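You operate a simulated robot arm through the tools that you are given. There is no shell and no other tool. Be economical: measure what you need, move in short steps, check, and stop when the job is done.

You are at the controls of a simulated robot arm. One attempt, no reset.

JOB
Free the wooden tub's motor and wipe the dust off its lid.
Fine: square dial to OPEN, work the green knob till the crust is off, leave it in the middle, square dial to SHUT; use the small white pad and put it back. Where these are worked on the way, their far stop is far enough and under half their travel is too little: square dial. What is to be rubbed or washed off counts as gone when no trace of it is left.

The check looks at the end state, three seconds after you hand in, the way a careful person would. Anything else that was tipped, shoved, dropped, spilled or broken makes it a failure. Lids that push on must go on centred and level and be pressed home; caps that screw on are set level and turned clockwise until they are tight.

ROBOT AND FRAMES
A 7-joint arm with a two-finger parallel gripper, fixed in place. Base frame: the origin is at the foot of the arm, x ahead of it, y to its left, z up; the work surface is at about z = 0.692. Lengths are in m, angles in degrees, forces in N, time in s.
With the tool pointing down near the work surface it reaches from about 0.42 to 0.9 m from the base axis. Its first joint turns from -17.0 to 126.0 degrees. Payload 1.57 kg.
The TCP is the grasp point between the finger pads, 0.03 m short of the fingertips. In the tool frame z runs along the fingers and y along their closing line. Largest opening 0.08 m; finger width 0.017, thickness 0.012; the body of the gripper, 0.04 by 0.082 m, starts 0.08 m behind the TCP.
Orientation is that of the tool frame in the base frame, as a unit quaternion [x, y, z, w]. With the fingers straight down and closing along the base's y, the tool's x points along the base's -x, its y along +y and its z along -z.

CONTROLS
- The arm moves only by the tool send_rows. Its argument "plan" is a list of rows, each an object of numbers (a shift or turn left out is 0, a gripper value left out holds the last): "jaw": the finger opening in m, from 0 to 0.08; "tx", "ty", "tz": the shift along the tool's x, y, z in units of 25 mm (1.0 is 25 mm); "rx", "ry", "rz": the turn, a rotation vector about the tool's x, y, z in units of 4 degrees (1.0 is 4 degrees). In form: [{"jaw": .., "tx": .., "ty": .., "tz": .., "rx": .., "ry": .., "rz": ..}, ...]. A call has 1 to 8 rows; each row shifts and turns the commanded pose from where the row before left it, along the tool's axes as they then stand. A call with a number of a shift or a turn outside -1 to 1 is refused whole. Each row takes 0.2 s and may step no farther than 0.05 m and 8.6 degrees from the row before; otherwise, or with a gripper value out of range, the whole call is refused. Where a pose cannot be reached the arm comes as near as it can. A force on the tool above 40 N (or 10 N above the force at the start of the call, whichever is more), or a blocked arm, ends the call early, and 0.2 s more pass. Each finger travels about 0.045 m/s and halts on what it meets, pressing with about 37 N; the grip force reading is that of the motor and also rises with nothing between the fingers. The clock runs only during rows and for 0.2 s after the last one: add rows that do not move to give the fingers time. It gives the time, the measured TCP pose, the force on the tool (base axes), the opening and the grip force at its end, in the units of the frame above (readings bear some noise), with the torque about the TCP (base axes, N m) and any sound that the robot's microphone picked up, and new pictures: "show" is both (left out), scene, wrist or none.
- Cameras (640 x 400 px; columns grow to the right, rows downward): "scene" is fixed at [0.4036, 0.4956, 1.4541]; the picture's right is [-0.89, -0.45, 0.00], its down [-0.26, 0.51, -0.82] and it looks along [0.37, -0.74, -0.57] (base axes); focal length 346 px, centre (320, 200). "wrist" rides on the gripper at [0.072, -0.007, -0.122] in the tool frame; the picture's right is [0.09, 1.00, 0.00], its down [-0.84, 0.08, -0.54] and it looks along [-0.54, 0.05, 0.84] (tool axes); focal length 238 px, centre (320, 200). There is no depth. A picture from a camera that has moved, and an enlarged one, comes with that camera's place and axes in the base frame and with its lens. The place of the scene camera against the robot may be out by one fixed shift of up to 0.025 m in any direction.
- move_column(by): slides the trunk up (or, below 0, down) by that many m; the arm rides with it, the base frame stays. It gives what a move gives, with no picture.
- zoom(camera, box): a new picture of the part [left, top, right, bottom] of that camera's present view, enlarged. The clock stands still meanwhile.
- job_done(): hands the job in; it is judged then, once.

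Go step by step. Nothing tells you positions but the pictures and the camera data: compare them with the known pose of the tool, close in by small moves and look again before you grip or let go. The budget is 120 turns and 200 pictures, counting those below and the enlarged ones. Unless the task says otherwise, let go and move clear before handing in, and close with one line.

The tools are called after "Request:" as name(argument=value, ...) on one line, values as JSON. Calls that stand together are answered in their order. send_rows: Moves the arm, as the interface text tells. Its arguments: {"type":"object","properties":{"plan":{"type":"array"},"show":{"type":"string","enum":["both","scene","wrist","none"]}},"required":["plan"]} The other tools are called the same way: move_column (by) slides the trunk up or down; zoom (camera, box) takes an enlarged picture of a part of a camera's view; job_done () hands the job in.

At the start:

```text
time_s: 0.0
position: [0.7089, -0.0368, 1.0892]
tcp_rot: [0.0, 1.0, 0.0, 0.0]
contact_force: [0.6, 0.2, 0.1]
moment: [0.0, -0.02, 0.02]
finger_gap: 0.0801
finger_force: 0.0
trunk travel left (down, up): [-0.65, 0.14]
```

scene: 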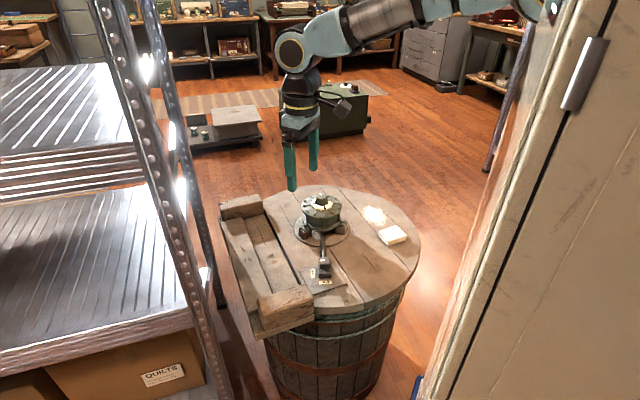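
wrist: 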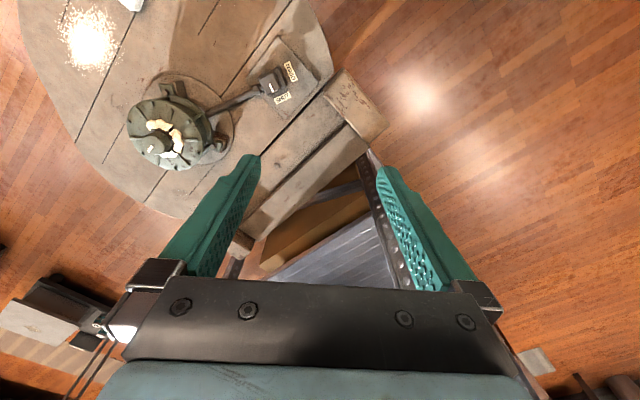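

I see a barrel with a motor, a dial with labels, a white pad and a dusty spot. I will zoom in for detail.

Request:
zoom(camera="scene", box=[270, 170, 430, 300])

Request:
zoom(camera="wrist", box=[40, 0, 340, 190])

```text
3.08 times, centred on (350, 235) of scene
camera zoom: at [0.4036, 0.4956, 1.4541], right [-0.89, -0.45, 0.0], down [-0.26, 0.51, -0.82], along [0.37, -0.74, -0.57], focal length 1065 px, centre (228, 92)
```

zoom: 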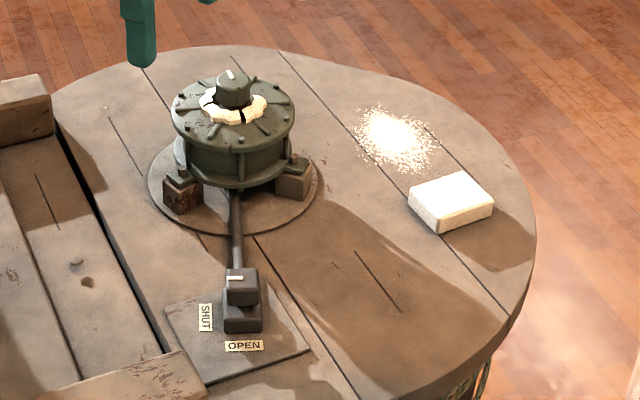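

```text
2.11 times, centred on (190, 95) of wrist
camera zoom: at [0.6368, -0.0425, 1.2114], right [-0.09, 1.0, 0.0], down [0.84, 0.08, 0.54], along [0.54, 0.05, -0.84], focal length 502 px, centre (594, 421)
```

zoom: 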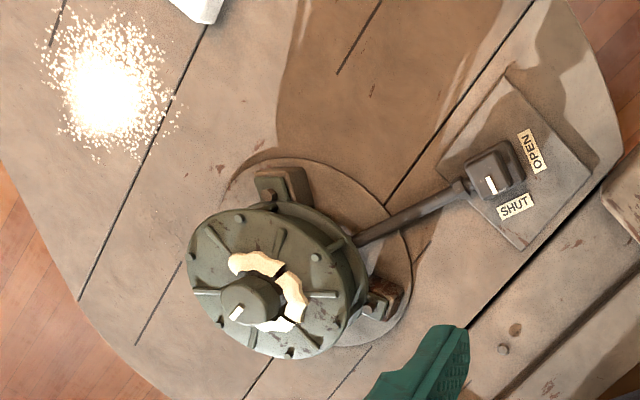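

The dial points at SHUT, and OPEN is a quarter turn counter-clockwise from above. I take the dial to be near (0.70, -0.12) and the green knob near (0.78, -0.275, 0.87). I'll move above the dial to look closer.

Request:
send_rows(plan=[{"tz": 1, "ty": -0.7}, {"tz": 1, "ty": -0.7}, {"tz": 1, "ty": -0.7}, {"tz": 1, "ty": -0.7}, {"tz": 1, "ty": -0.6}, {"tx": 0.4}, {}])

```text
time_s: 1.6
position: [0.6978, -0.1207, 0.9641]
tcp_rot: [0.0, 1.0, 0.0, 0.0]
contact_force: [0.3, 1.0, -0.8]
moment: [0.0, -0.03, -0.01]
finger_gap: 0.08
finger_force: 0.0
trunk travel left (down, up): [-0.65, 0.14]
camera wrist: at [0.6257, -0.1273, 1.0868], right [-0.09, 1.0, 0.0], down [0.84, 0.08, 0.54], along [0.54, 0.05, -0.84], focal length 238 px, centre (320, 200)
```

scene: 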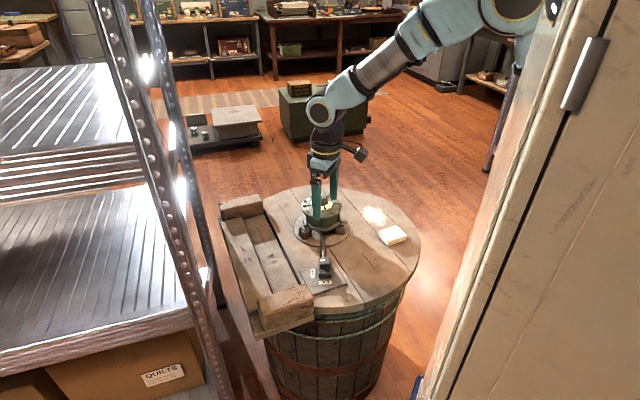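
wrist: 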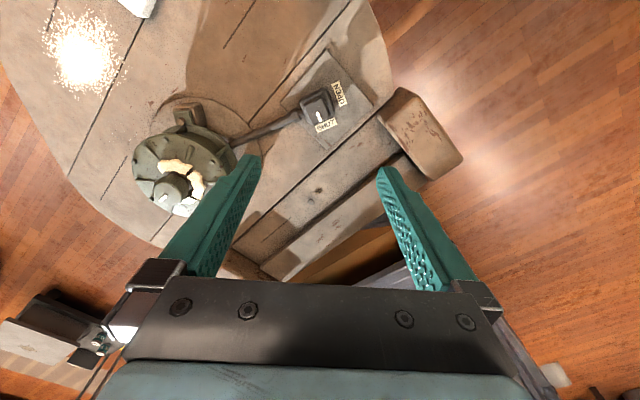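

Request:
zoom(camera="wrist", box=[260, 50, 400, 150])

Request:
zoom(camera="wrist", box=[100, 80, 260, 220])

```text
4.00 times, centred on (330, 100) of wrist
camera zoom: at [0.6257, -0.1273, 1.0868], right [-0.09, 1.0, 0.0], down [0.84, 0.08, 0.54], along [0.54, 0.05, -0.84], focal length 953 px, centre (280, 600)
```

zoom: 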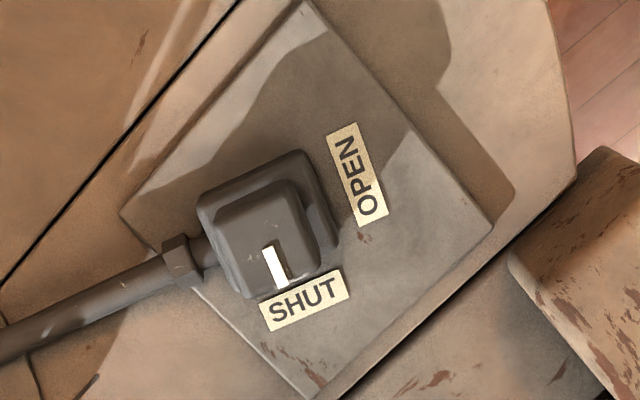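

```text
2.86 times, centred on (180, 150) of wrist
camera zoom: at [0.6257, -0.1273, 1.0868], right [-0.09, 1.0, 0.0], down [0.84, 0.08, 0.54], along [0.54, 0.05, -0.84], focal length 681 px, centre (720, 343)
```

zoom: 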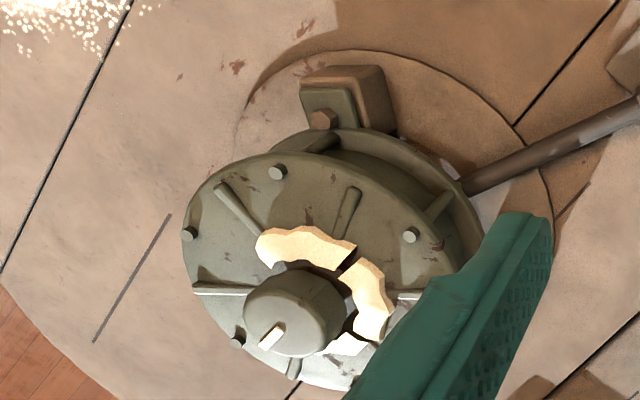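

Request:
zoom(camera="scene", box=[296, 244, 360, 292])

Request:
zoom(camera="scene", box=[290, 180, 354, 228])

```text
8.33 times, centred on (328, 268) of scene
camera zoom: at [0.4036, 0.4956, 1.4541], right [-0.89, -0.45, 0.0], down [-0.26, 0.51, -0.82], along [0.37, -0.74, -0.57], focal length 2884 px, centre (253, -367)
```

zoom: 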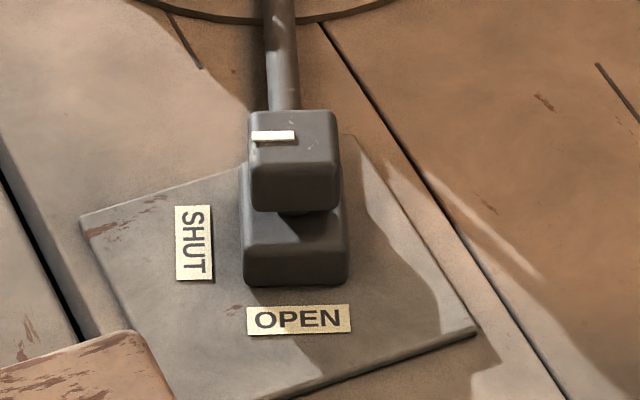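

```text
8.33 times, centred on (322, 204) of scene
camera zoom: at [0.4036, 0.4956, 1.4541], right [-0.89, -0.45, 0.0], down [-0.26, 0.51, -0.82], along [0.37, -0.74, -0.57], focal length 2884 px, centre (303, 167)
```

zoom: 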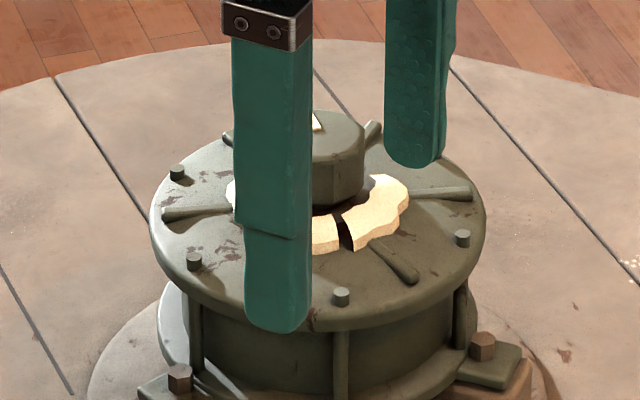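

The dial is at about (0.6995, -0.127), with its top near z 0.743 and faces at azimuth 25°. I'll turn the gripper 65° clockwise so it can then turn counter-clockwise through the grip.

Request:
send_rows(plan=[{"rz": 1, "tx": -0.07, "ty": -0.25}, {"rz": 1}, {"rz": 1}, {"rz": 1}, {"rz": 1}, {"rz": 1}, {"rz": 1}, {"rz": 1}], show="none")

Request:
send_rows(plan=[{"rz": 1, "tz": 1}, {"rz": 1, "tz": 1}, {"rz": 1, "tz": 1}, {"rz": 1, "tz": 1}, {"rz": 1, "tz": 0.5}, {"rz": 1}, {"rz": 1}, {"rz": 1}])

```text
time_s: 3.4
position: [0.6998, -0.1273, 0.964]
tcp_rot: [0.276, 0.961, 0.0, 0.0]
contact_force: [-0.6, 0.1, 0.0]
moment: [-0.03, 0.01, 0.0]
finger_gap: 0.0802
finger_force: 0.1
trunk travel left (down, up): [-0.65, 0.14]
```

```text
time_s: 5.2
position: [0.7012, -0.1279, 0.8528]
tcp_rot: [0.531, 0.847, 0.0, 0.001]
contact_force: [0.6, 0.0, 0.3]
moment: [0.01, 0.03, 0.02]
finger_gap: 0.0802
finger_force: 0.0
trunk travel left (down, up): [-0.65, 0.14]
camera wrist: at [0.6633, -0.0651, 0.9744], right [0.86, 0.52, 0.0], down [0.43, -0.72, 0.54], along [0.28, -0.46, -0.84], focal length 238 px, centre (320, 200)
```

scene: 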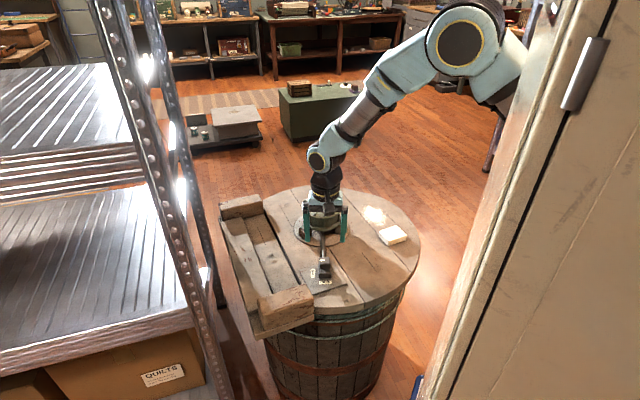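
wrist: 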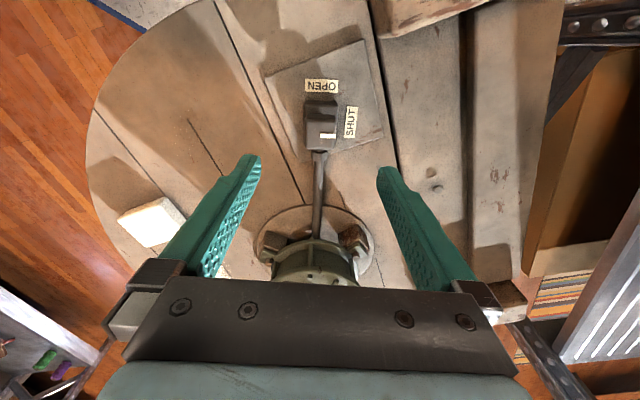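

Request:
zoom(camera="wrist", box=[270, 60, 390, 160])

```text
4.00 times, centred on (330, 110) of wrist
camera zoom: at [0.6633, -0.0651, 0.9744], right [0.86, 0.52, 0.0], down [0.43, -0.72, 0.54], along [0.28, -0.46, -0.84], focal length 953 px, centre (280, 560)
```

zoom: 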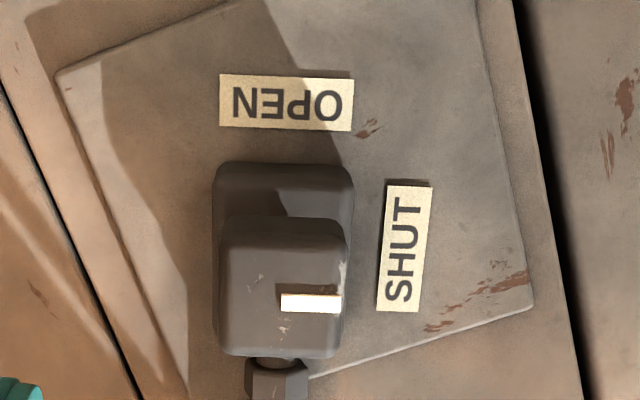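

Centre agrees (0.702, -0.128). I'll turn about 4° back, to match the faces, and descend so the fingertips stop just above the lower block.

Request:
send_rows(plan=[{"rz": -1, "tz": 1}, {"tz": 1}, {"tz": 1}, {"tz": 0.7}, {}])

```text
time_s: 6.4
position: [0.7016, -0.1266, 0.7573]
tcp_rot: [0.5, 0.866, 0.0, 0.0]
contact_force: [-0.4, 0.2, 0.0]
moment: [0.0, -0.03, 0.02]
finger_gap: 0.0798
finger_force: 0.0
trunk travel left (down, up): [-0.65, 0.14]
camera wrist: at [0.6596, -0.0677, 0.8808], right [0.82, 0.58, 0.0], down [0.48, -0.69, 0.54], along [0.31, -0.44, -0.84], focal length 238 px, centre (320, 200)
```

scene: 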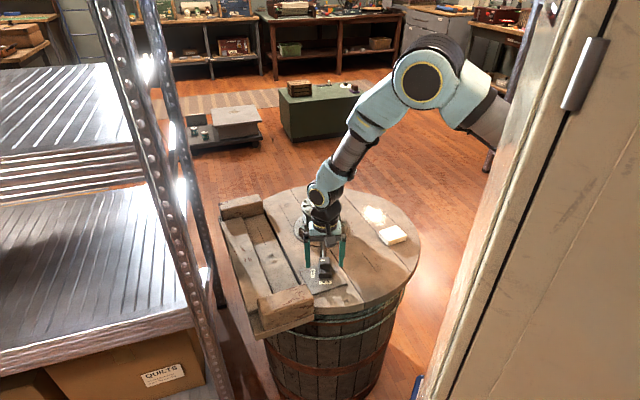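
wrist: 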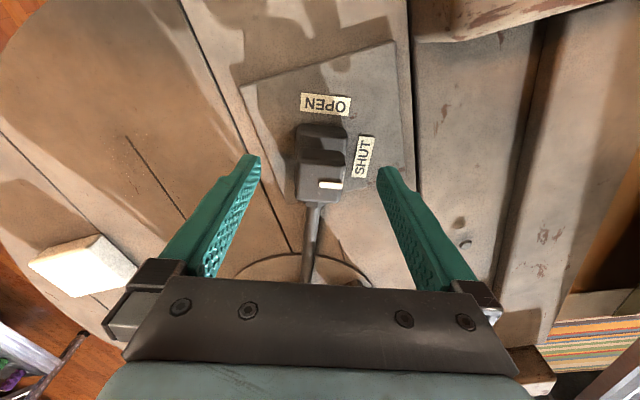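

Request:
zoom(camera="wrist", box=[230, 90, 410, 220])

Request:
zoom(camera="scene", box=[290, 220, 360, 290])

```text
3.08 times, centred on (320, 155) of wrist
camera zoom: at [0.6596, -0.0677, 0.8808], right [0.82, 0.58, 0.0], down [0.48, -0.69, 0.54], along [0.31, -0.44, -0.84], focal length 733 px, centre (320, 338)
```

zoom: 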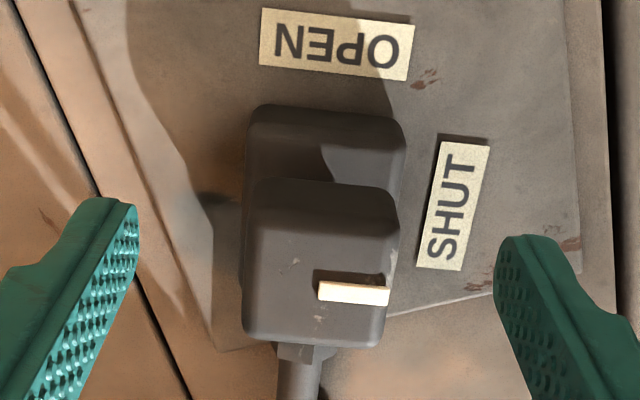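

```text
5.71 times, centred on (325, 255) of scene
camera zoom: at [0.4036, 0.4956, 1.4541], right [-0.89, -0.45, 0.0], down [-0.26, 0.51, -0.82], along [0.37, -0.74, -0.57], focal length 1978 px, centre (291, -114)
```

zoom: 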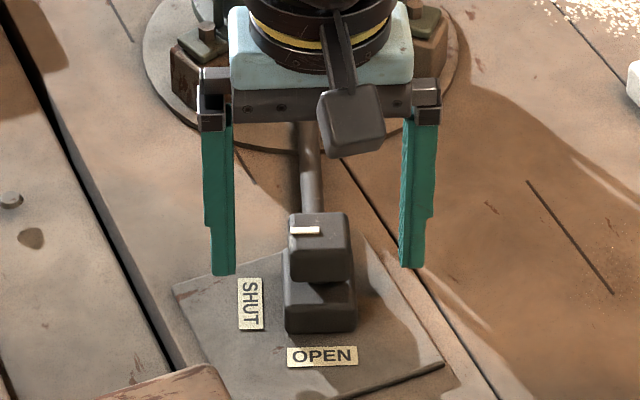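

Alignment is good. I'll shift 4 mm and close on the dial.

Request:
send_rows(plan=[{"tx": -0.15, "tz": 0.1}, {"jaw": 0.02}, {}, {}, {}, {}])

```text
time_s: 7.8
position: [0.7029, -0.1311, 0.7569]
tcp_rot: [0.5, 0.866, 0.0, 0.0]
contact_force: [1.9, 2.0, -2.7]
moment: [-0.01, -0.09, -0.02]
finger_gap: 0.0336
finger_force: 34.9
trunk travel left (down, up): [-0.65, 0.14]
camera wrist: at [0.661, -0.0714, 0.8785], right [0.82, 0.58, 0.0], down [0.48, -0.69, 0.54], along [0.31, -0.44, -0.84], focal length 238 px, centre (320, 200)
```

scene: 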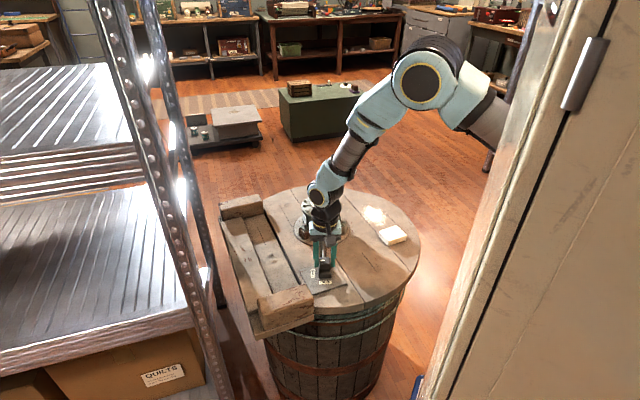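
wrist: 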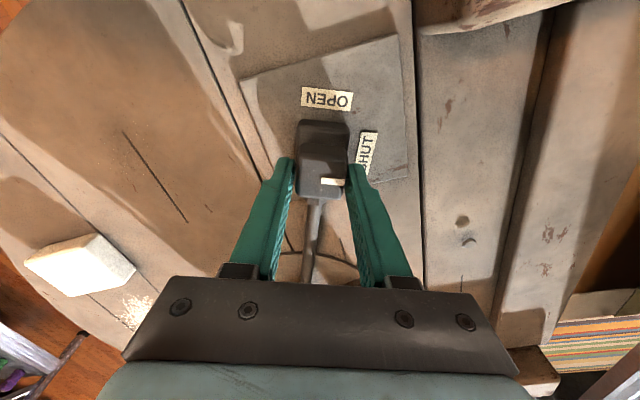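

Request:
send_rows(plan=[{"rz": -1}, {"rz": -1}, {"rz": -1}, {"rz": -1}], show="wrist")

Request:
zoom(camera="wrist", box=[230, 80, 410, 210])

```text
time_s: 8.8
position: [0.7044, -0.1297, 0.7558]
tcp_rot: [0.374, 0.927, 0.001, 0.001]
contact_force: [15.7, 11.0, -8.8]
moment: [0.36, -0.11, -0.09]
finger_gap: 0.0338
finger_force: 41.5
trunk travel left (down, up): [-0.65, 0.14]
camera wrist: at [0.6475, -0.0843, 0.8785], right [0.62, 0.78, 0.0], down [0.66, -0.52, 0.54], along [0.43, -0.34, -0.84], focal length 238 px, centre (320, 200)
```

wrist: 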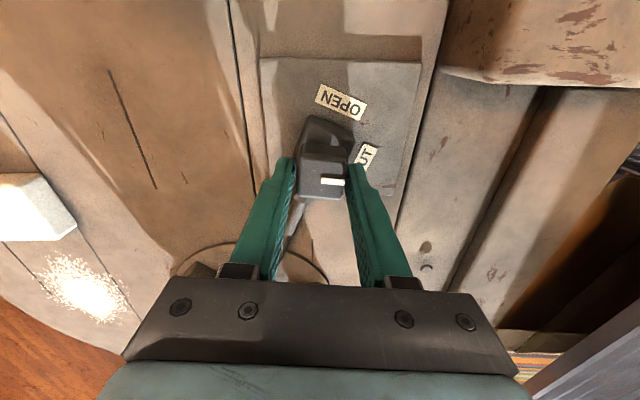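

```text
3.08 times, centred on (320, 145) of wrist
camera zoom: at [0.6475, -0.0843, 0.8785], right [0.62, 0.78, 0.0], down [0.66, -0.52, 0.54], along [0.43, -0.34, -0.84], focal length 733 px, centre (320, 369)
```

zoom: 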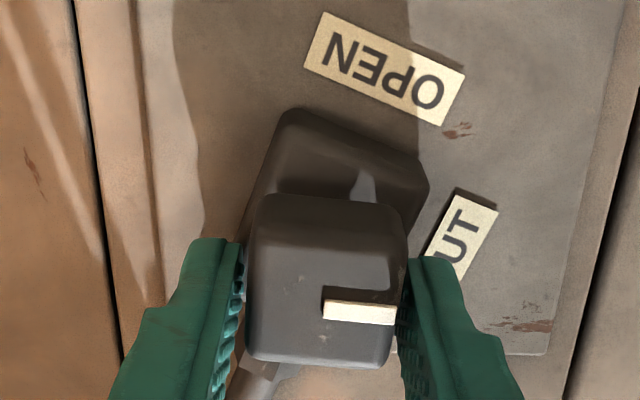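

It turns with the grip. I'll ease the side force and continue.

Request:
send_rows(plan=[{"rz": -1, "ty": 0.08}, {"rz": -1, "ty": 0.04}, {"rz": -1}, {"rz": -1}, {"rz": -1}, {"rz": -1}], show="none")

```text
time_s: 10.2
position: [0.7058, -0.1284, 0.7556]
tcp_rot: [0.174, 0.985, 0.0, 0.001]
contact_force: [16.1, 13.4, -12.5]
moment: [-0.14, -1.11, -0.16]
finger_gap: 0.0338
finger_force: 41.6
trunk travel left (down, up): [-0.65, 0.14]
```

Request:
send_rows(plan=[{"rz": -1, "ty": 0.09, "tx": -0.05, "tz": 0.04}, {"rz": -1}, {"rz": -1}, {"rz": -1}, {"rz": -1}, {"rz": -1}], show="wrist")

Request:
zoom(camera="wrist", box=[230, 80, 410, 210])

```text
time_s: 11.6
position: [0.7057, -0.1245, 0.756]
tcp_rot: [-0.036, 0.999, 0.0, 0.0]
contact_force: [-2.4, 19.7, 16.4]
moment: [0.43, 0.26, -0.09]
finger_gap: 0.0338
finger_force: 41.4
trunk travel left (down, up): [-0.65, 0.14]
camera wrist: at [0.6347, -0.1364, 0.8786], right [-0.16, 0.99, 0.0], down [0.83, 0.14, 0.54], along [0.53, 0.09, -0.84], focal length 238 px, centre (320, 200)
```

wrist: 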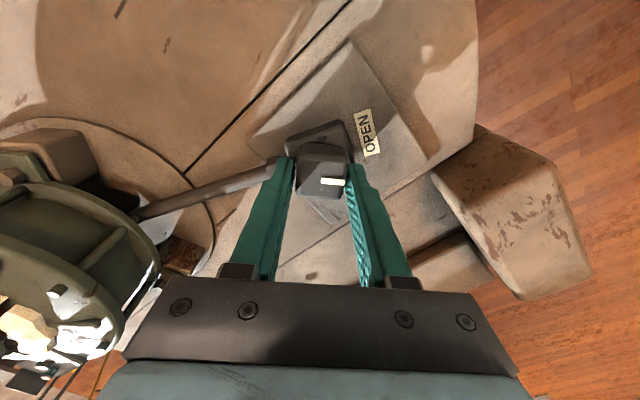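

```text
3.08 times, centred on (320, 145) of wrist
camera zoom: at [0.6347, -0.1364, 0.8786], right [-0.16, 0.99, 0.0], down [0.83, 0.14, 0.54], along [0.53, 0.09, -0.84], focal length 733 px, centre (320, 369)
```

zoom: 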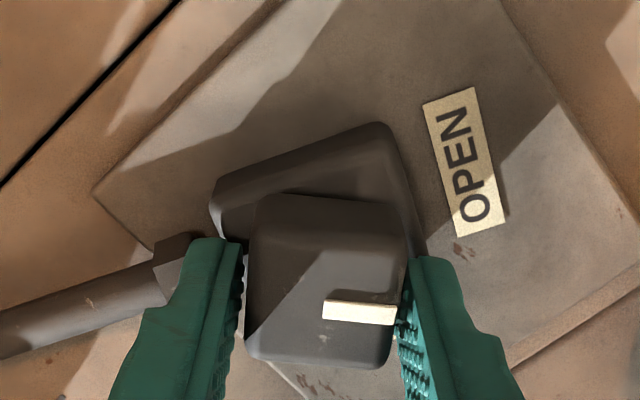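

Request:
send_rows(plan=[{"ty": 0.12, "tx": 0.03, "tz": -0.03}, {"rz": -1, "ty": 0.03}, {"rz": -1, "ty": 0.03}, {"rz": -1}, {"rz": -1}], show="none")

```text
time_s: 12.8
position: [0.7046, -0.1224, 0.7557]
tcp_rot: [-0.174, 0.985, -0.001, 0.0]
contact_force: [8.9, -0.4, -3.7]
moment: [0.3, -0.66, 0.07]
finger_gap: 0.0339
finger_force: 41.4
trunk travel left (down, up): [-0.65, 0.14]
```

Request:
send_rows(plan=[{"rz": -1}, {"rz": -1}, {"rz": -0.5}], show="wrist")

Request:
zoom(camera="wrist", box=[230, 80, 410, 210])

```text
time_s: 13.6
position: [0.705, -0.1207, 0.7556]
tcp_rot: [-0.259, 0.966, 0.0, 0.0]
contact_force: [6.6, 0.5, -6.4]
moment: [0.01, -0.31, 0.02]
finger_gap: 0.0338
finger_force: 40.9
trunk travel left (down, up): [-0.65, 0.14]
camera wrist: at [0.6462, -0.1635, 0.8787], right [-0.58, 0.82, 0.0], down [0.69, 0.49, 0.54], along [0.44, 0.31, -0.84], focal length 238 px, centre (320, 200)
```

wrist: 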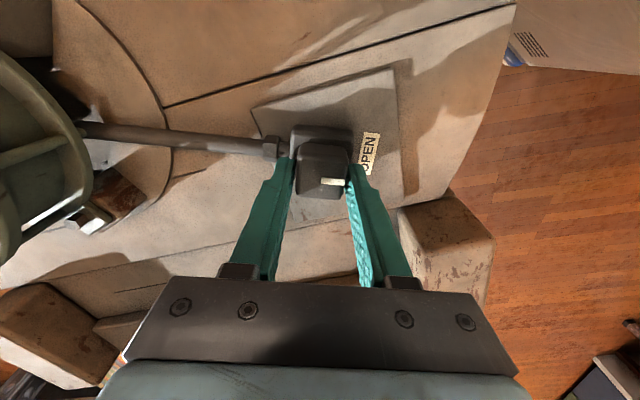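

```text
3.08 times, centred on (320, 145) of wrist
camera zoom: at [0.6462, -0.1635, 0.8787], right [-0.58, 0.82, 0.0], down [0.69, 0.49, 0.54], along [0.44, 0.31, -0.84], focal length 733 px, centre (320, 369)
```

zoom: 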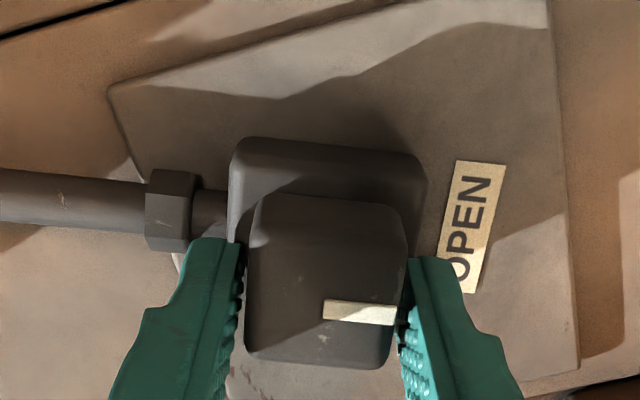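

The dial now points at OPEN. I'll nudge a little further to see whether the stop is reached.

Request:
send_rows(plan=[{"rz": -1}, {"rz": -0.5}, {}], show="wrist")

Request:
zoom(camera="wrist", box=[230, 80, 410, 210])

```text
time_s: 14.4
position: [0.7049, -0.1206, 0.7548]
tcp_rot: [-0.31, 0.951, 0.0, 0.0]
contact_force: [-3.6, 2.3, -1.5]
moment: [-0.21, 0.46, -0.2]
finger_gap: 0.0335
finger_force: 40.0
trunk travel left (down, up): [-0.65, 0.14]
camera wrist: at [0.6504, -0.1691, 0.8789], right [-0.66, 0.75, 0.0], down [0.63, 0.55, 0.54], along [0.41, 0.36, -0.84], focal length 238 px, centre (320, 200)
```

wrist: 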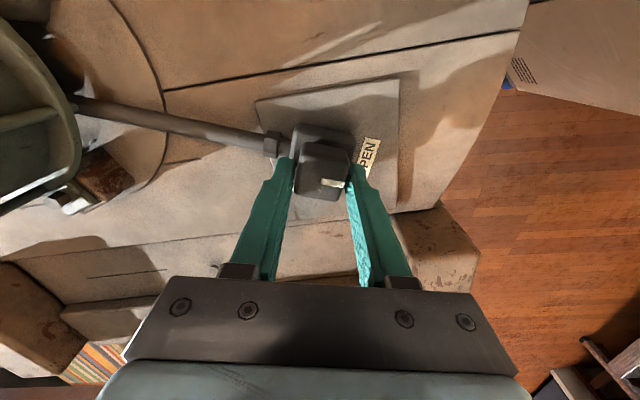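

```text
3.08 times, centred on (320, 145) of wrist
camera zoom: at [0.6504, -0.1691, 0.8789], right [-0.66, 0.75, 0.0], down [0.63, 0.55, 0.54], along [0.41, 0.36, -0.84], focal length 733 px, centre (320, 369)
```

zoom: 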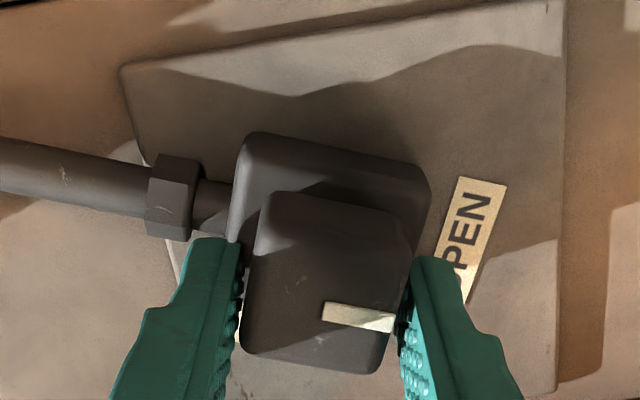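

The dial is at its OPEN stop, since the fingers now turn against it. I'll back off a little, release and rise.

Request:
send_rows(plan=[{"rz": 1}, {"rz": 0.4}, {"jaw": 0.08}, {}, {}, {}, {"tz": -1}, {"tz": -1}], show="none")

Request:
send_rows(plan=[{"tz": -1, "rz": 1}, {"tz": -1, "rz": 1}, {"tz": -1, "rz": 1}, {"tz": -1, "rz": 1}, {"tz": -1, "rz": 1}, {"rz": 1}, {"rz": 1}, {"rz": 0.6}])

```text
time_s: 16.2
position: [0.7048, -0.122, 0.8064]
tcp_rot: [-0.261, 0.965, -0.001, 0.0]
contact_force: [0.2, -0.7, -0.8]
moment: [-0.01, 0.02, -0.01]
finger_gap: 0.08
finger_force: 0.1
trunk travel left (down, up): [-0.65, 0.14]
```

```text
time_s: 18.0
position: [0.7047, -0.1224, 0.9302]
tcp_rot: [0.001, 1.0, -0.001, 0.0]
contact_force: [0.2, 0.0, -0.2]
moment: [-0.02, 0.01, -0.05]
finger_gap: 0.0801
finger_force: 0.2
trunk travel left (down, up): [-0.65, 0.14]
camera wrist: at [0.6331, -0.128, 1.0538], right [-0.09, 1.0, 0.0], down [0.84, 0.08, 0.54], along [0.54, 0.05, -0.84], focal length 238 px, centre (320, 200)
```

scene: 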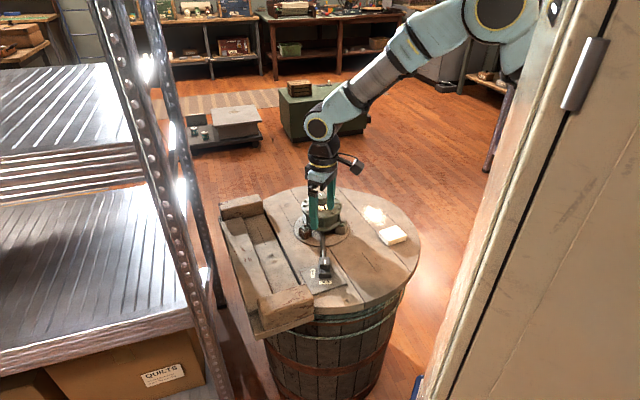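
wrist: 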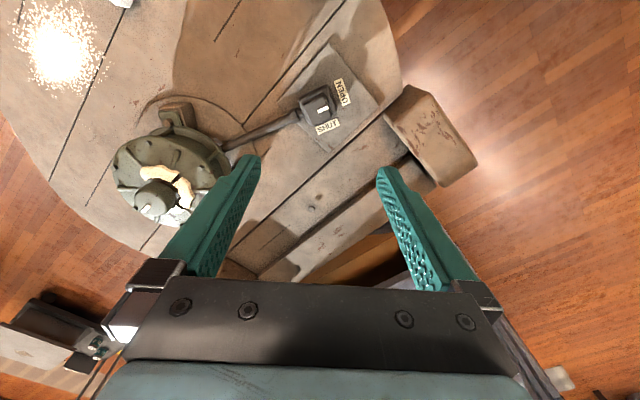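

Request:
zoom(camera="wrist", box=[270, 60, 390, 150])

Request:
send_rows(plan=[{"ty": -1, "tz": -0.4}, {"ty": -1, "tz": -0.4}, {"ty": -1}, {"ty": -1}, {"ty": -1}, {"ty": -1, "tx": -1}, {"tx": -1}, {}])

```text
4.44 times, centred on (330, 105) of wrist
camera zoom: at [0.6331, -0.128, 1.0538], right [-0.09, 1.0, 0.0], down [0.84, 0.08, 0.54], along [0.54, 0.05, -0.84], focal length 1059 px, centre (276, 622)
```

zoom: 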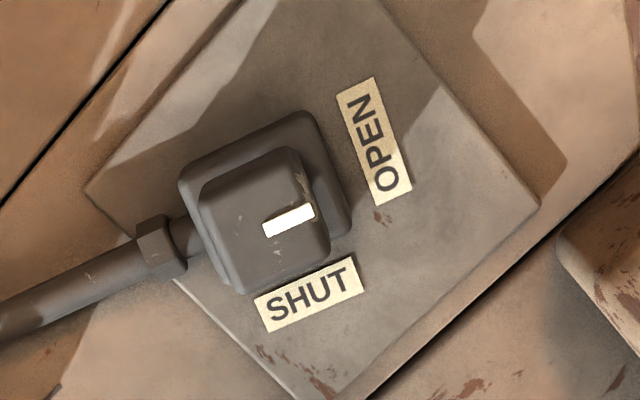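

```text
time_s: 19.8
position: [0.7546, -0.2725, 0.9532]
tcp_rot: [0.001, 1.0, 0.001, 0.0]
contact_force: [-0.8, 0.4, -0.6]
moment: [-0.01, -0.03, 0.05]
finger_gap: 0.08
finger_force: 0.1
trunk travel left (down, up): [-0.65, 0.14]
camera wrist: at [0.6831, -0.2794, 1.075], right [-0.09, 1.0, 0.0], down [0.84, 0.08, 0.54], along [0.54, 0.05, -0.84], focal length 238 px, centre (320, 200)
```

scene: 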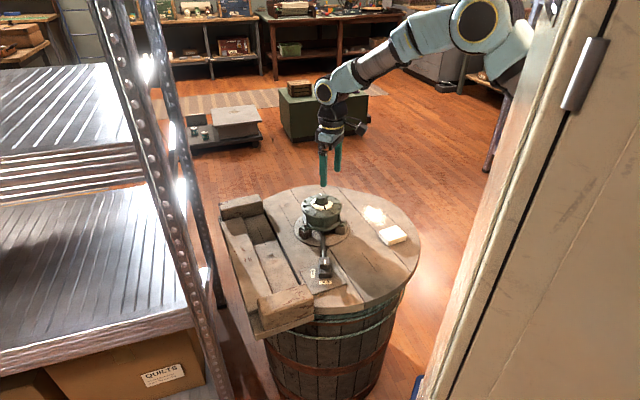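
wrist: 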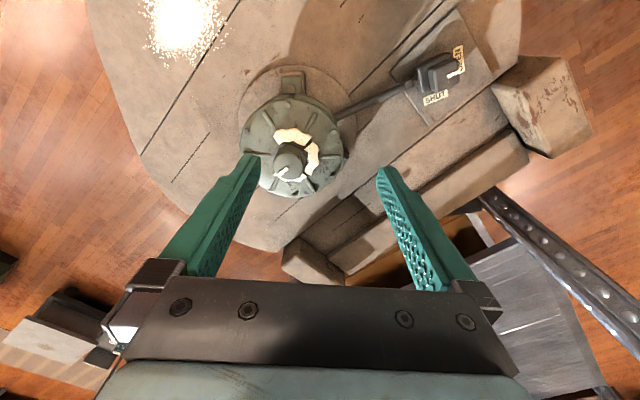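

Request:
zoom(camera="wrist", box=[230, 90, 360, 210])

Request:
zoom(camera="scene", box=[285, 180, 365, 245])

```text
3.33 times, centred on (295, 150) of wrist
camera zoom: at [0.6831, -0.2794, 1.075], right [-0.09, 1.0, 0.0], down [0.84, 0.08, 0.54], along [0.54, 0.05, -0.84], focal length 794 px, centre (403, 367)
```

zoom: 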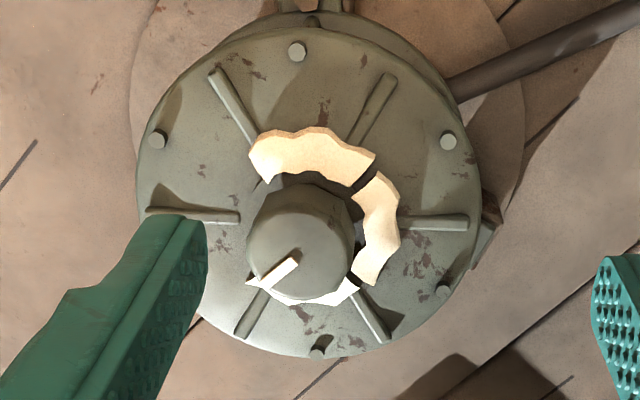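

```text
6.15 times, centred on (325, 212) of scene
camera zoom: at [0.4036, 0.4956, 1.4541], right [-0.89, -0.45, 0.0], down [-0.26, 0.51, -0.82], along [0.37, -0.74, -0.57], focal length 2130 px, centre (289, 123)
```

zoom: 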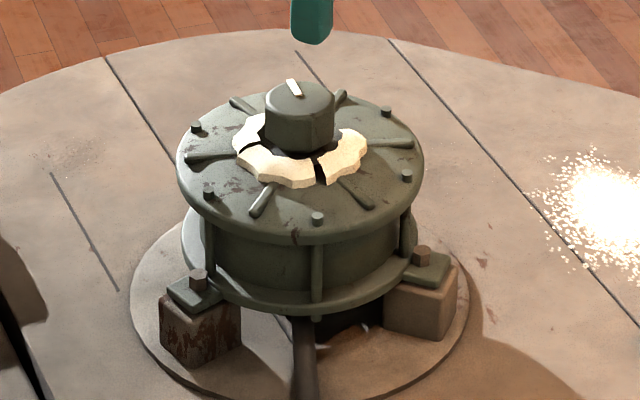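

The dial is at OPEN. The knob's top is near (0.80, -0.3045, 0.822), with crust around its base. I'll move over it and look.

Request:
send_rows(plan=[{"tx": -0.9, "ty": -0.64}, {"tx": -0.9, "ty": -0.64}, {"tz": 1}, {"tz": 1}, {}])

Request:
zoom(camera="wrist", box=[230, 90, 410, 220])

```text
time_s: 21.0
position: [0.801, -0.3033, 0.9036]
tcp_rot: [-0.001, 1.0, 0.0, 0.0]
contact_force: [-0.1, -0.1, -0.2]
moment: [0.05, -0.01, 0.02]
finger_gap: 0.08
finger_force: 0.0
trunk travel left (down, up): [-0.65, 0.14]
camera wrist: at [0.7295, -0.3097, 1.0254], right [-0.09, 1.0, 0.0], down [0.84, 0.08, 0.54], along [0.54, 0.05, -0.84], focal length 238 px, centre (320, 200)
```

scene: 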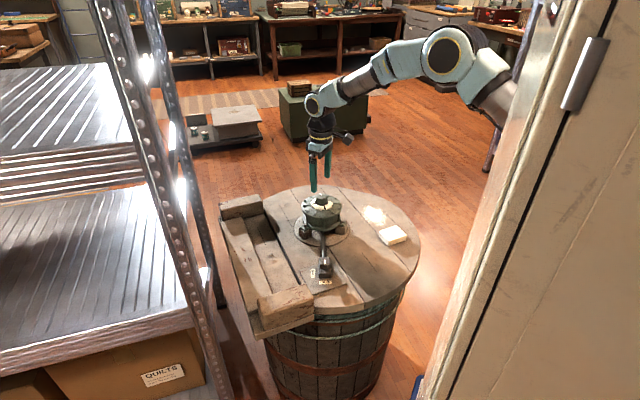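
wrist: 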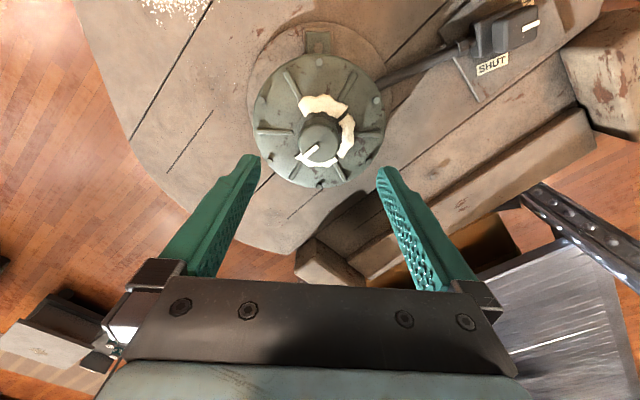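

```text
3.08 times, centred on (320, 155) of wrist
camera zoom: at [0.7295, -0.3097, 1.0254], right [-0.09, 1.0, 0.0], down [0.84, 0.08, 0.54], along [0.54, 0.05, -0.84], focal length 733 px, centre (320, 338)
```

zoom: 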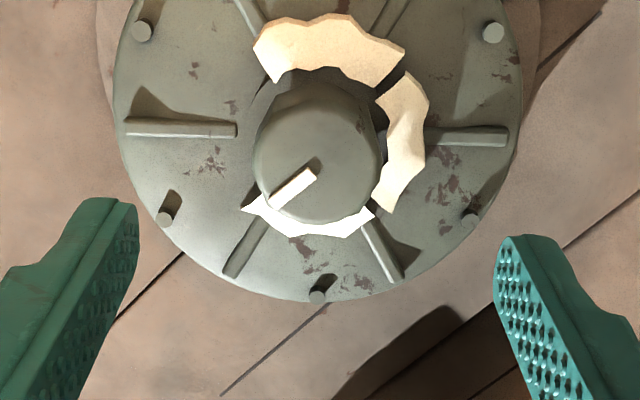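

Request:
zoom(camera="scene", box=[310, 188, 342, 212])

Request:
zoom(camera="wrist", box=[290, 100, 350, 170])

```text
16.00 times, centred on (326, 200) of scene
camera zoom: at [0.4036, 0.4956, 1.4541], right [-0.89, -0.45, 0.0], down [-0.26, 0.51, -0.82], along [0.37, -0.74, -0.57], focal length 5538 px, centre (224, 200)
```

zoom: 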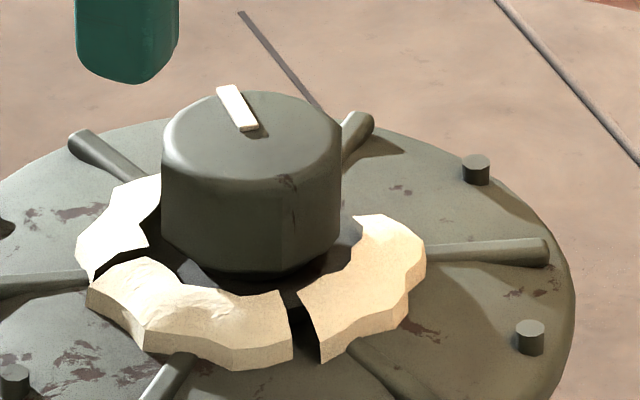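

```text
5.71 times, centred on (320, 135) of wrist
camera zoom: at [0.7295, -0.3097, 1.0254], right [-0.09, 1.0, 0.0], down [0.84, 0.08, 0.54], along [0.54, 0.05, -0.84], focal length 1362 px, centre (320, 571)
```

zoom: 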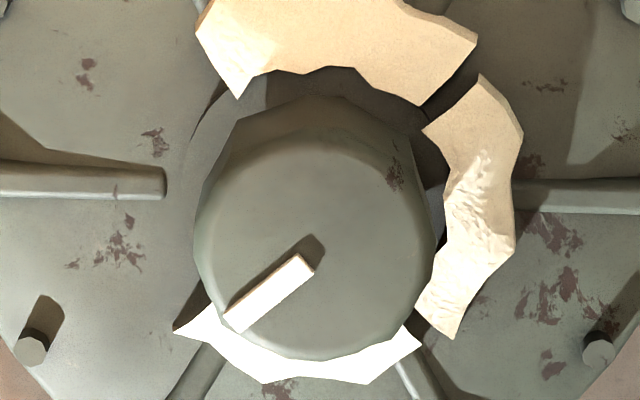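

The knob is a many-sided cylinder about 35 mm across. I'll descend around it, staying above the crust, and grip.

Request:
send_rows(plan=[{"tz": 1, "tx": -0.05, "ty": -0.03}, {"tz": 1}, {"tz": 0.55}, {}])

Request:
zoom(camera="scene", box=[290, 170, 360, 225])

```text
time_s: 22.0
position: [0.8009, -0.3045, 0.8391]
tcp_rot: [0.001, 1.0, 0.0, 0.001]
contact_force: [0.6, 0.3, 0.8]
moment: [0.02, 0.0, 0.0]
finger_gap: 0.0802
finger_force: 0.1
trunk travel left (down, up): [-0.65, 0.14]
camera wrist: at [0.7291, -0.311, 0.9618], right [-0.09, 1.0, 0.0], down [0.84, 0.08, 0.54], along [0.54, 0.05, -0.84], focal length 238 px, centre (320, 200)
```

scene: 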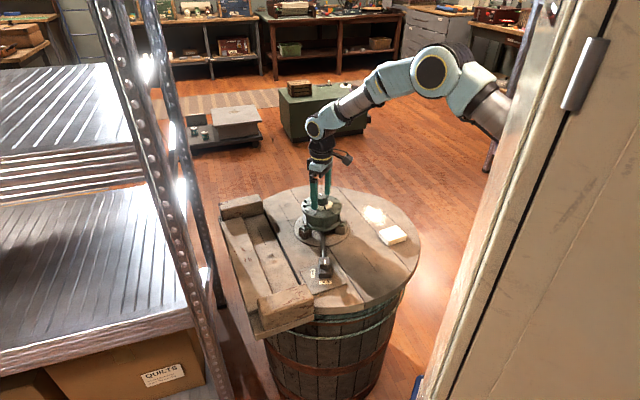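
wrist: 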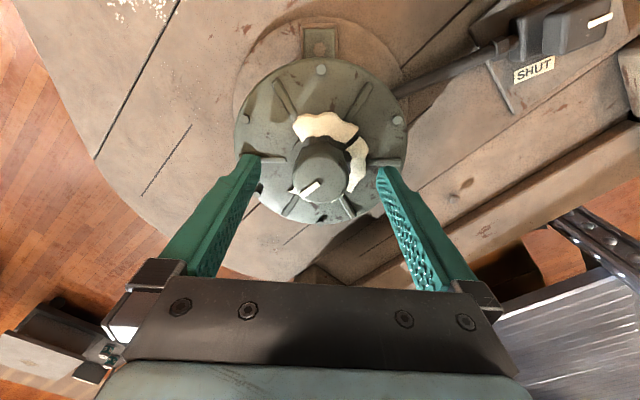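

```text
7.27 times, centred on (325, 198) of scene
camera zoom: at [0.4036, 0.4956, 1.4541], right [-0.89, -0.45, 0.0], down [-0.26, 0.51, -0.82], along [0.37, -0.74, -0.57], focal length 2517 px, centre (284, 218)
```

zoom: 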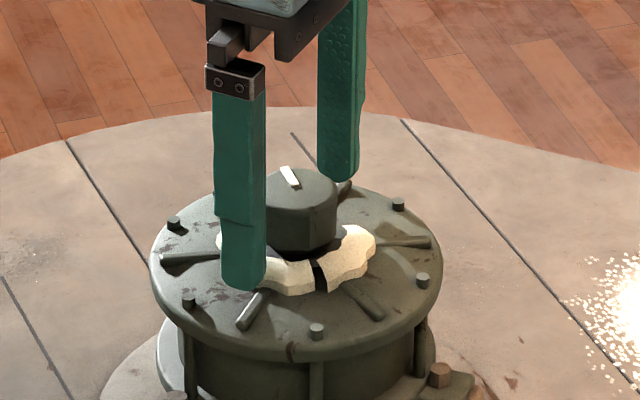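

Request:
send_rows(plan=[{"jaw": 0.025}, {}, {}, {}, {}], show="none")

Request:
send_rows(plan=[{"rz": -1}, {"rz": -1}, {"rz": -1}, {}], show="wrist")

Request:
zoom(camera="wrist", box=[240, 90, 400, 220])

```text
time_s: 23.2
position: [0.8006, -0.3041, 0.8381]
tcp_rot: [0.001, 1.0, 0.0, 0.0]
contact_force: [0.5, 0.6, -0.2]
moment: [0.39, 0.01, 0.0]
finger_gap: 0.0358
finger_force: 35.4
trunk travel left (down, up): [-0.65, 0.14]
```

```text
time_s: 24.2
position: [0.8012, -0.3039, 0.8396]
tcp_rot: [-0.104, 0.995, 0.001, 0.0]
contact_force: [-5.0, 6.9, 13.8]
moment: [0.49, 1.2, 0.03]
finger_gap: 0.0359
finger_force: 42.3
trunk travel left (down, up): [-0.65, 0.14]
camera wrist: at [0.7319, -0.3253, 0.9619], right [-0.3, 0.95, 0.0], down [0.8, 0.25, 0.54], along [0.52, 0.16, -0.84], focal length 238 px, centre (320, 200)
```

wrist: 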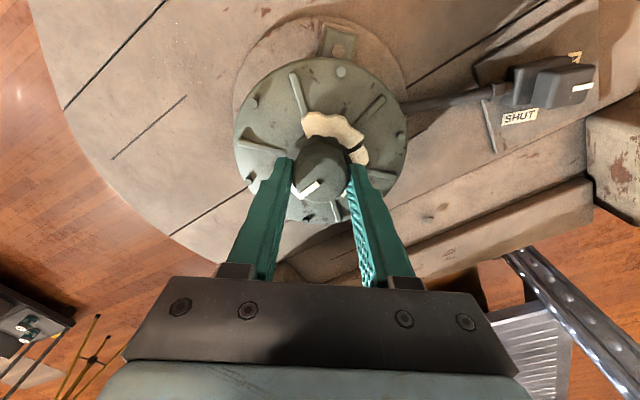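

```text
3.08 times, centred on (320, 155) of wrist
camera zoom: at [0.7319, -0.3253, 0.9619], right [-0.3, 0.95, 0.0], down [0.8, 0.25, 0.54], along [0.52, 0.16, -0.84], focal length 733 px, centre (320, 338)
```

zoom: 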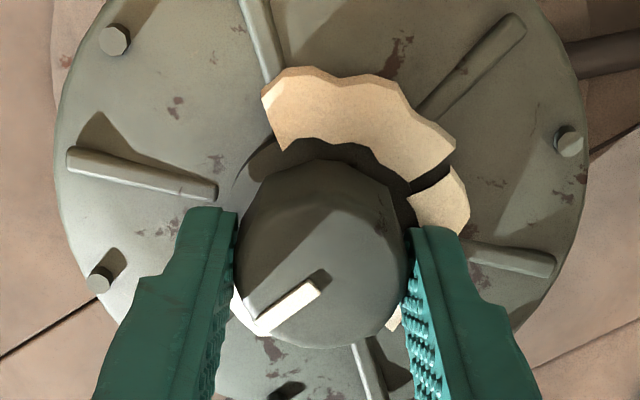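

Request:
send_rows(plan=[{"tz": -0.08, "rz": -1}, {"rz": -1}, {"rz": -1}, {"rz": -1}, {"rz": -1}, {"rz": -1}, {}], show="wrist")

Request:
zoom(camera="wrist", box=[240, 90, 400, 220])

```text
time_s: 25.8
position: [0.8005, -0.3038, 0.8395]
tcp_rot: [-0.31, 0.951, 0.001, -0.001]
contact_force: [-10.7, 19.1, -1.6]
moment: [0.08, 0.05, -0.02]
finger_gap: 0.0358
finger_force: 42.4
trunk travel left (down, up): [-0.65, 0.14]
camera wrist: at [0.7468, -0.3508, 0.962], right [-0.66, 0.75, 0.0], down [0.63, 0.55, 0.54], along [0.41, 0.36, -0.84], focal length 238 px, centre (320, 200)
```

wrist: 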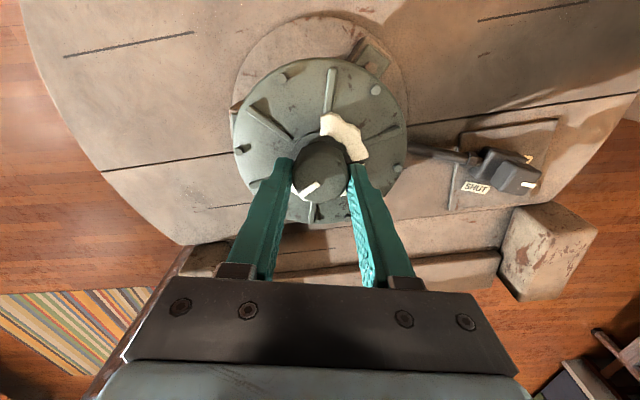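

```text
3.08 times, centred on (320, 155) of wrist
camera zoom: at [0.7468, -0.3508, 0.962], right [-0.66, 0.75, 0.0], down [0.63, 0.55, 0.54], along [0.41, 0.36, -0.84], focal length 733 px, centre (320, 338)
```

zoom: 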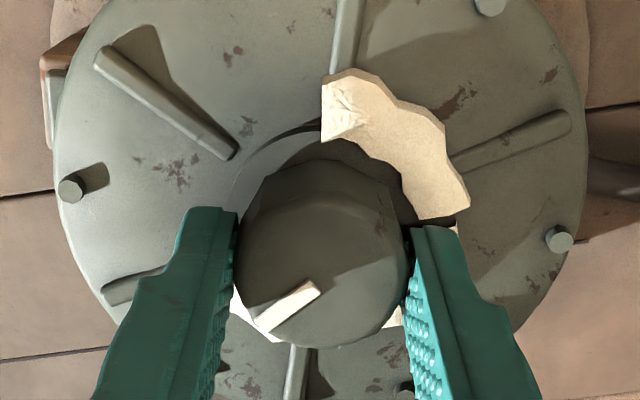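

Request:
send_rows(plan=[{"ty": 0.07, "rz": -1}, {"rz": -1}, {"rz": -1}, {"rz": -1}, {"rz": -1}, {"rz": -1}, {}], show="wrist")

Request:
zoom(camera="wrist", box=[240, 90, 400, 220])

```text
time_s: 27.4
position: [0.7995, -0.304, 0.8397]
tcp_rot: [-0.5, 0.866, 0.0, -0.001]
contact_force: [-10.5, 13.4, -2.9]
moment: [-0.06, 0.06, -0.52]
finger_gap: 0.0355
finger_force: 42.9
trunk travel left (down, up): [-0.65, 0.14]
camera wrist: at [0.7693, -0.369, 0.9622], right [-0.91, 0.42, 0.0], down [0.35, 0.76, 0.54], along [0.23, 0.49, -0.84], focal length 238 px, centre (320, 200)
```

wrist: 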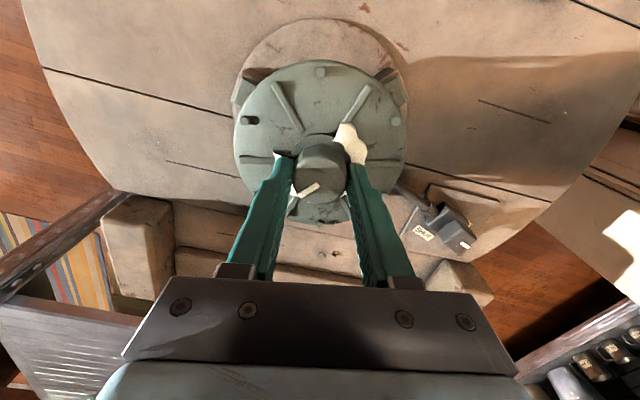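

```text
3.08 times, centred on (320, 155) of wrist
camera zoom: at [0.7693, -0.369, 0.9622], right [-0.91, 0.42, 0.0], down [0.35, 0.76, 0.54], along [0.23, 0.49, -0.84], focal length 733 px, centre (320, 338)
```

zoom: 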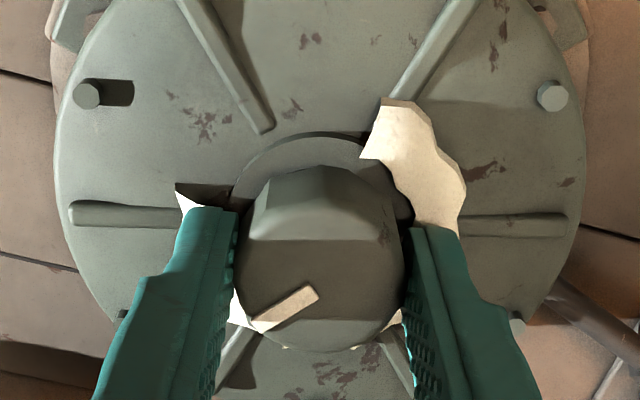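

Request:
send_rows(plan=[{"rz": -1}, {"rz": -1}, {}], show="wrist")

Request:
zoom(camera="wrist", box=[240, 90, 400, 220])

```text
time_s: 28.2
position: [0.8, -0.3024, 0.8391]
tcp_rot: [-0.56, 0.829, 0.0, 0.0]
contact_force: [-13.7, 16.8, -4.9]
moment: [0.36, 0.17, -1.01]
finger_gap: 0.0351
finger_force: 41.8
trunk travel left (down, up): [-0.65, 0.14]
camera wrist: at [0.7791, -0.3718, 0.9622], right [-0.96, 0.29, 0.0], down [0.24, 0.8, 0.54], along [0.15, 0.52, -0.84], focal length 238 px, centre (320, 200)
```

wrist: 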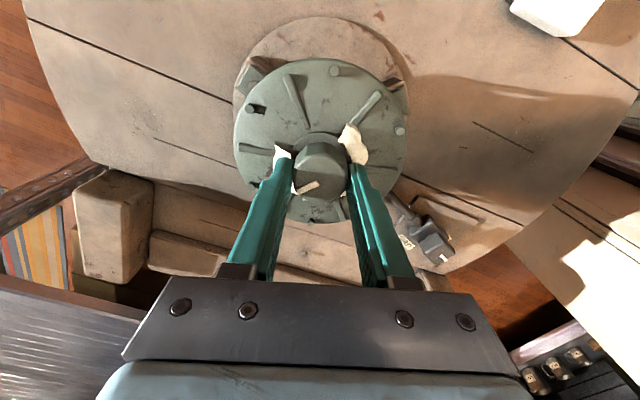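

```text
3.08 times, centred on (320, 155) of wrist
camera zoom: at [0.7791, -0.3718, 0.9622], right [-0.96, 0.29, 0.0], down [0.24, 0.8, 0.54], along [0.15, 0.52, -0.84], focal length 733 px, centre (320, 338)
```

zoom: 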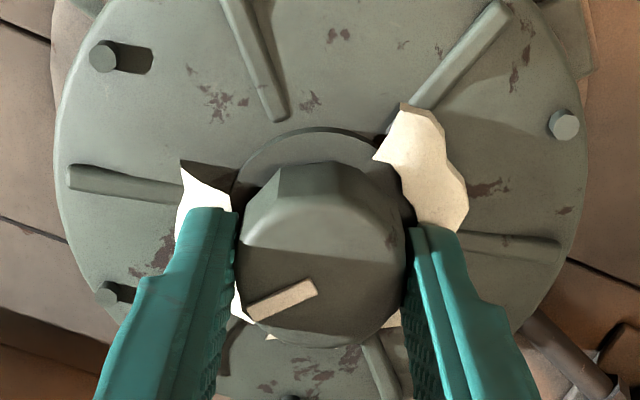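

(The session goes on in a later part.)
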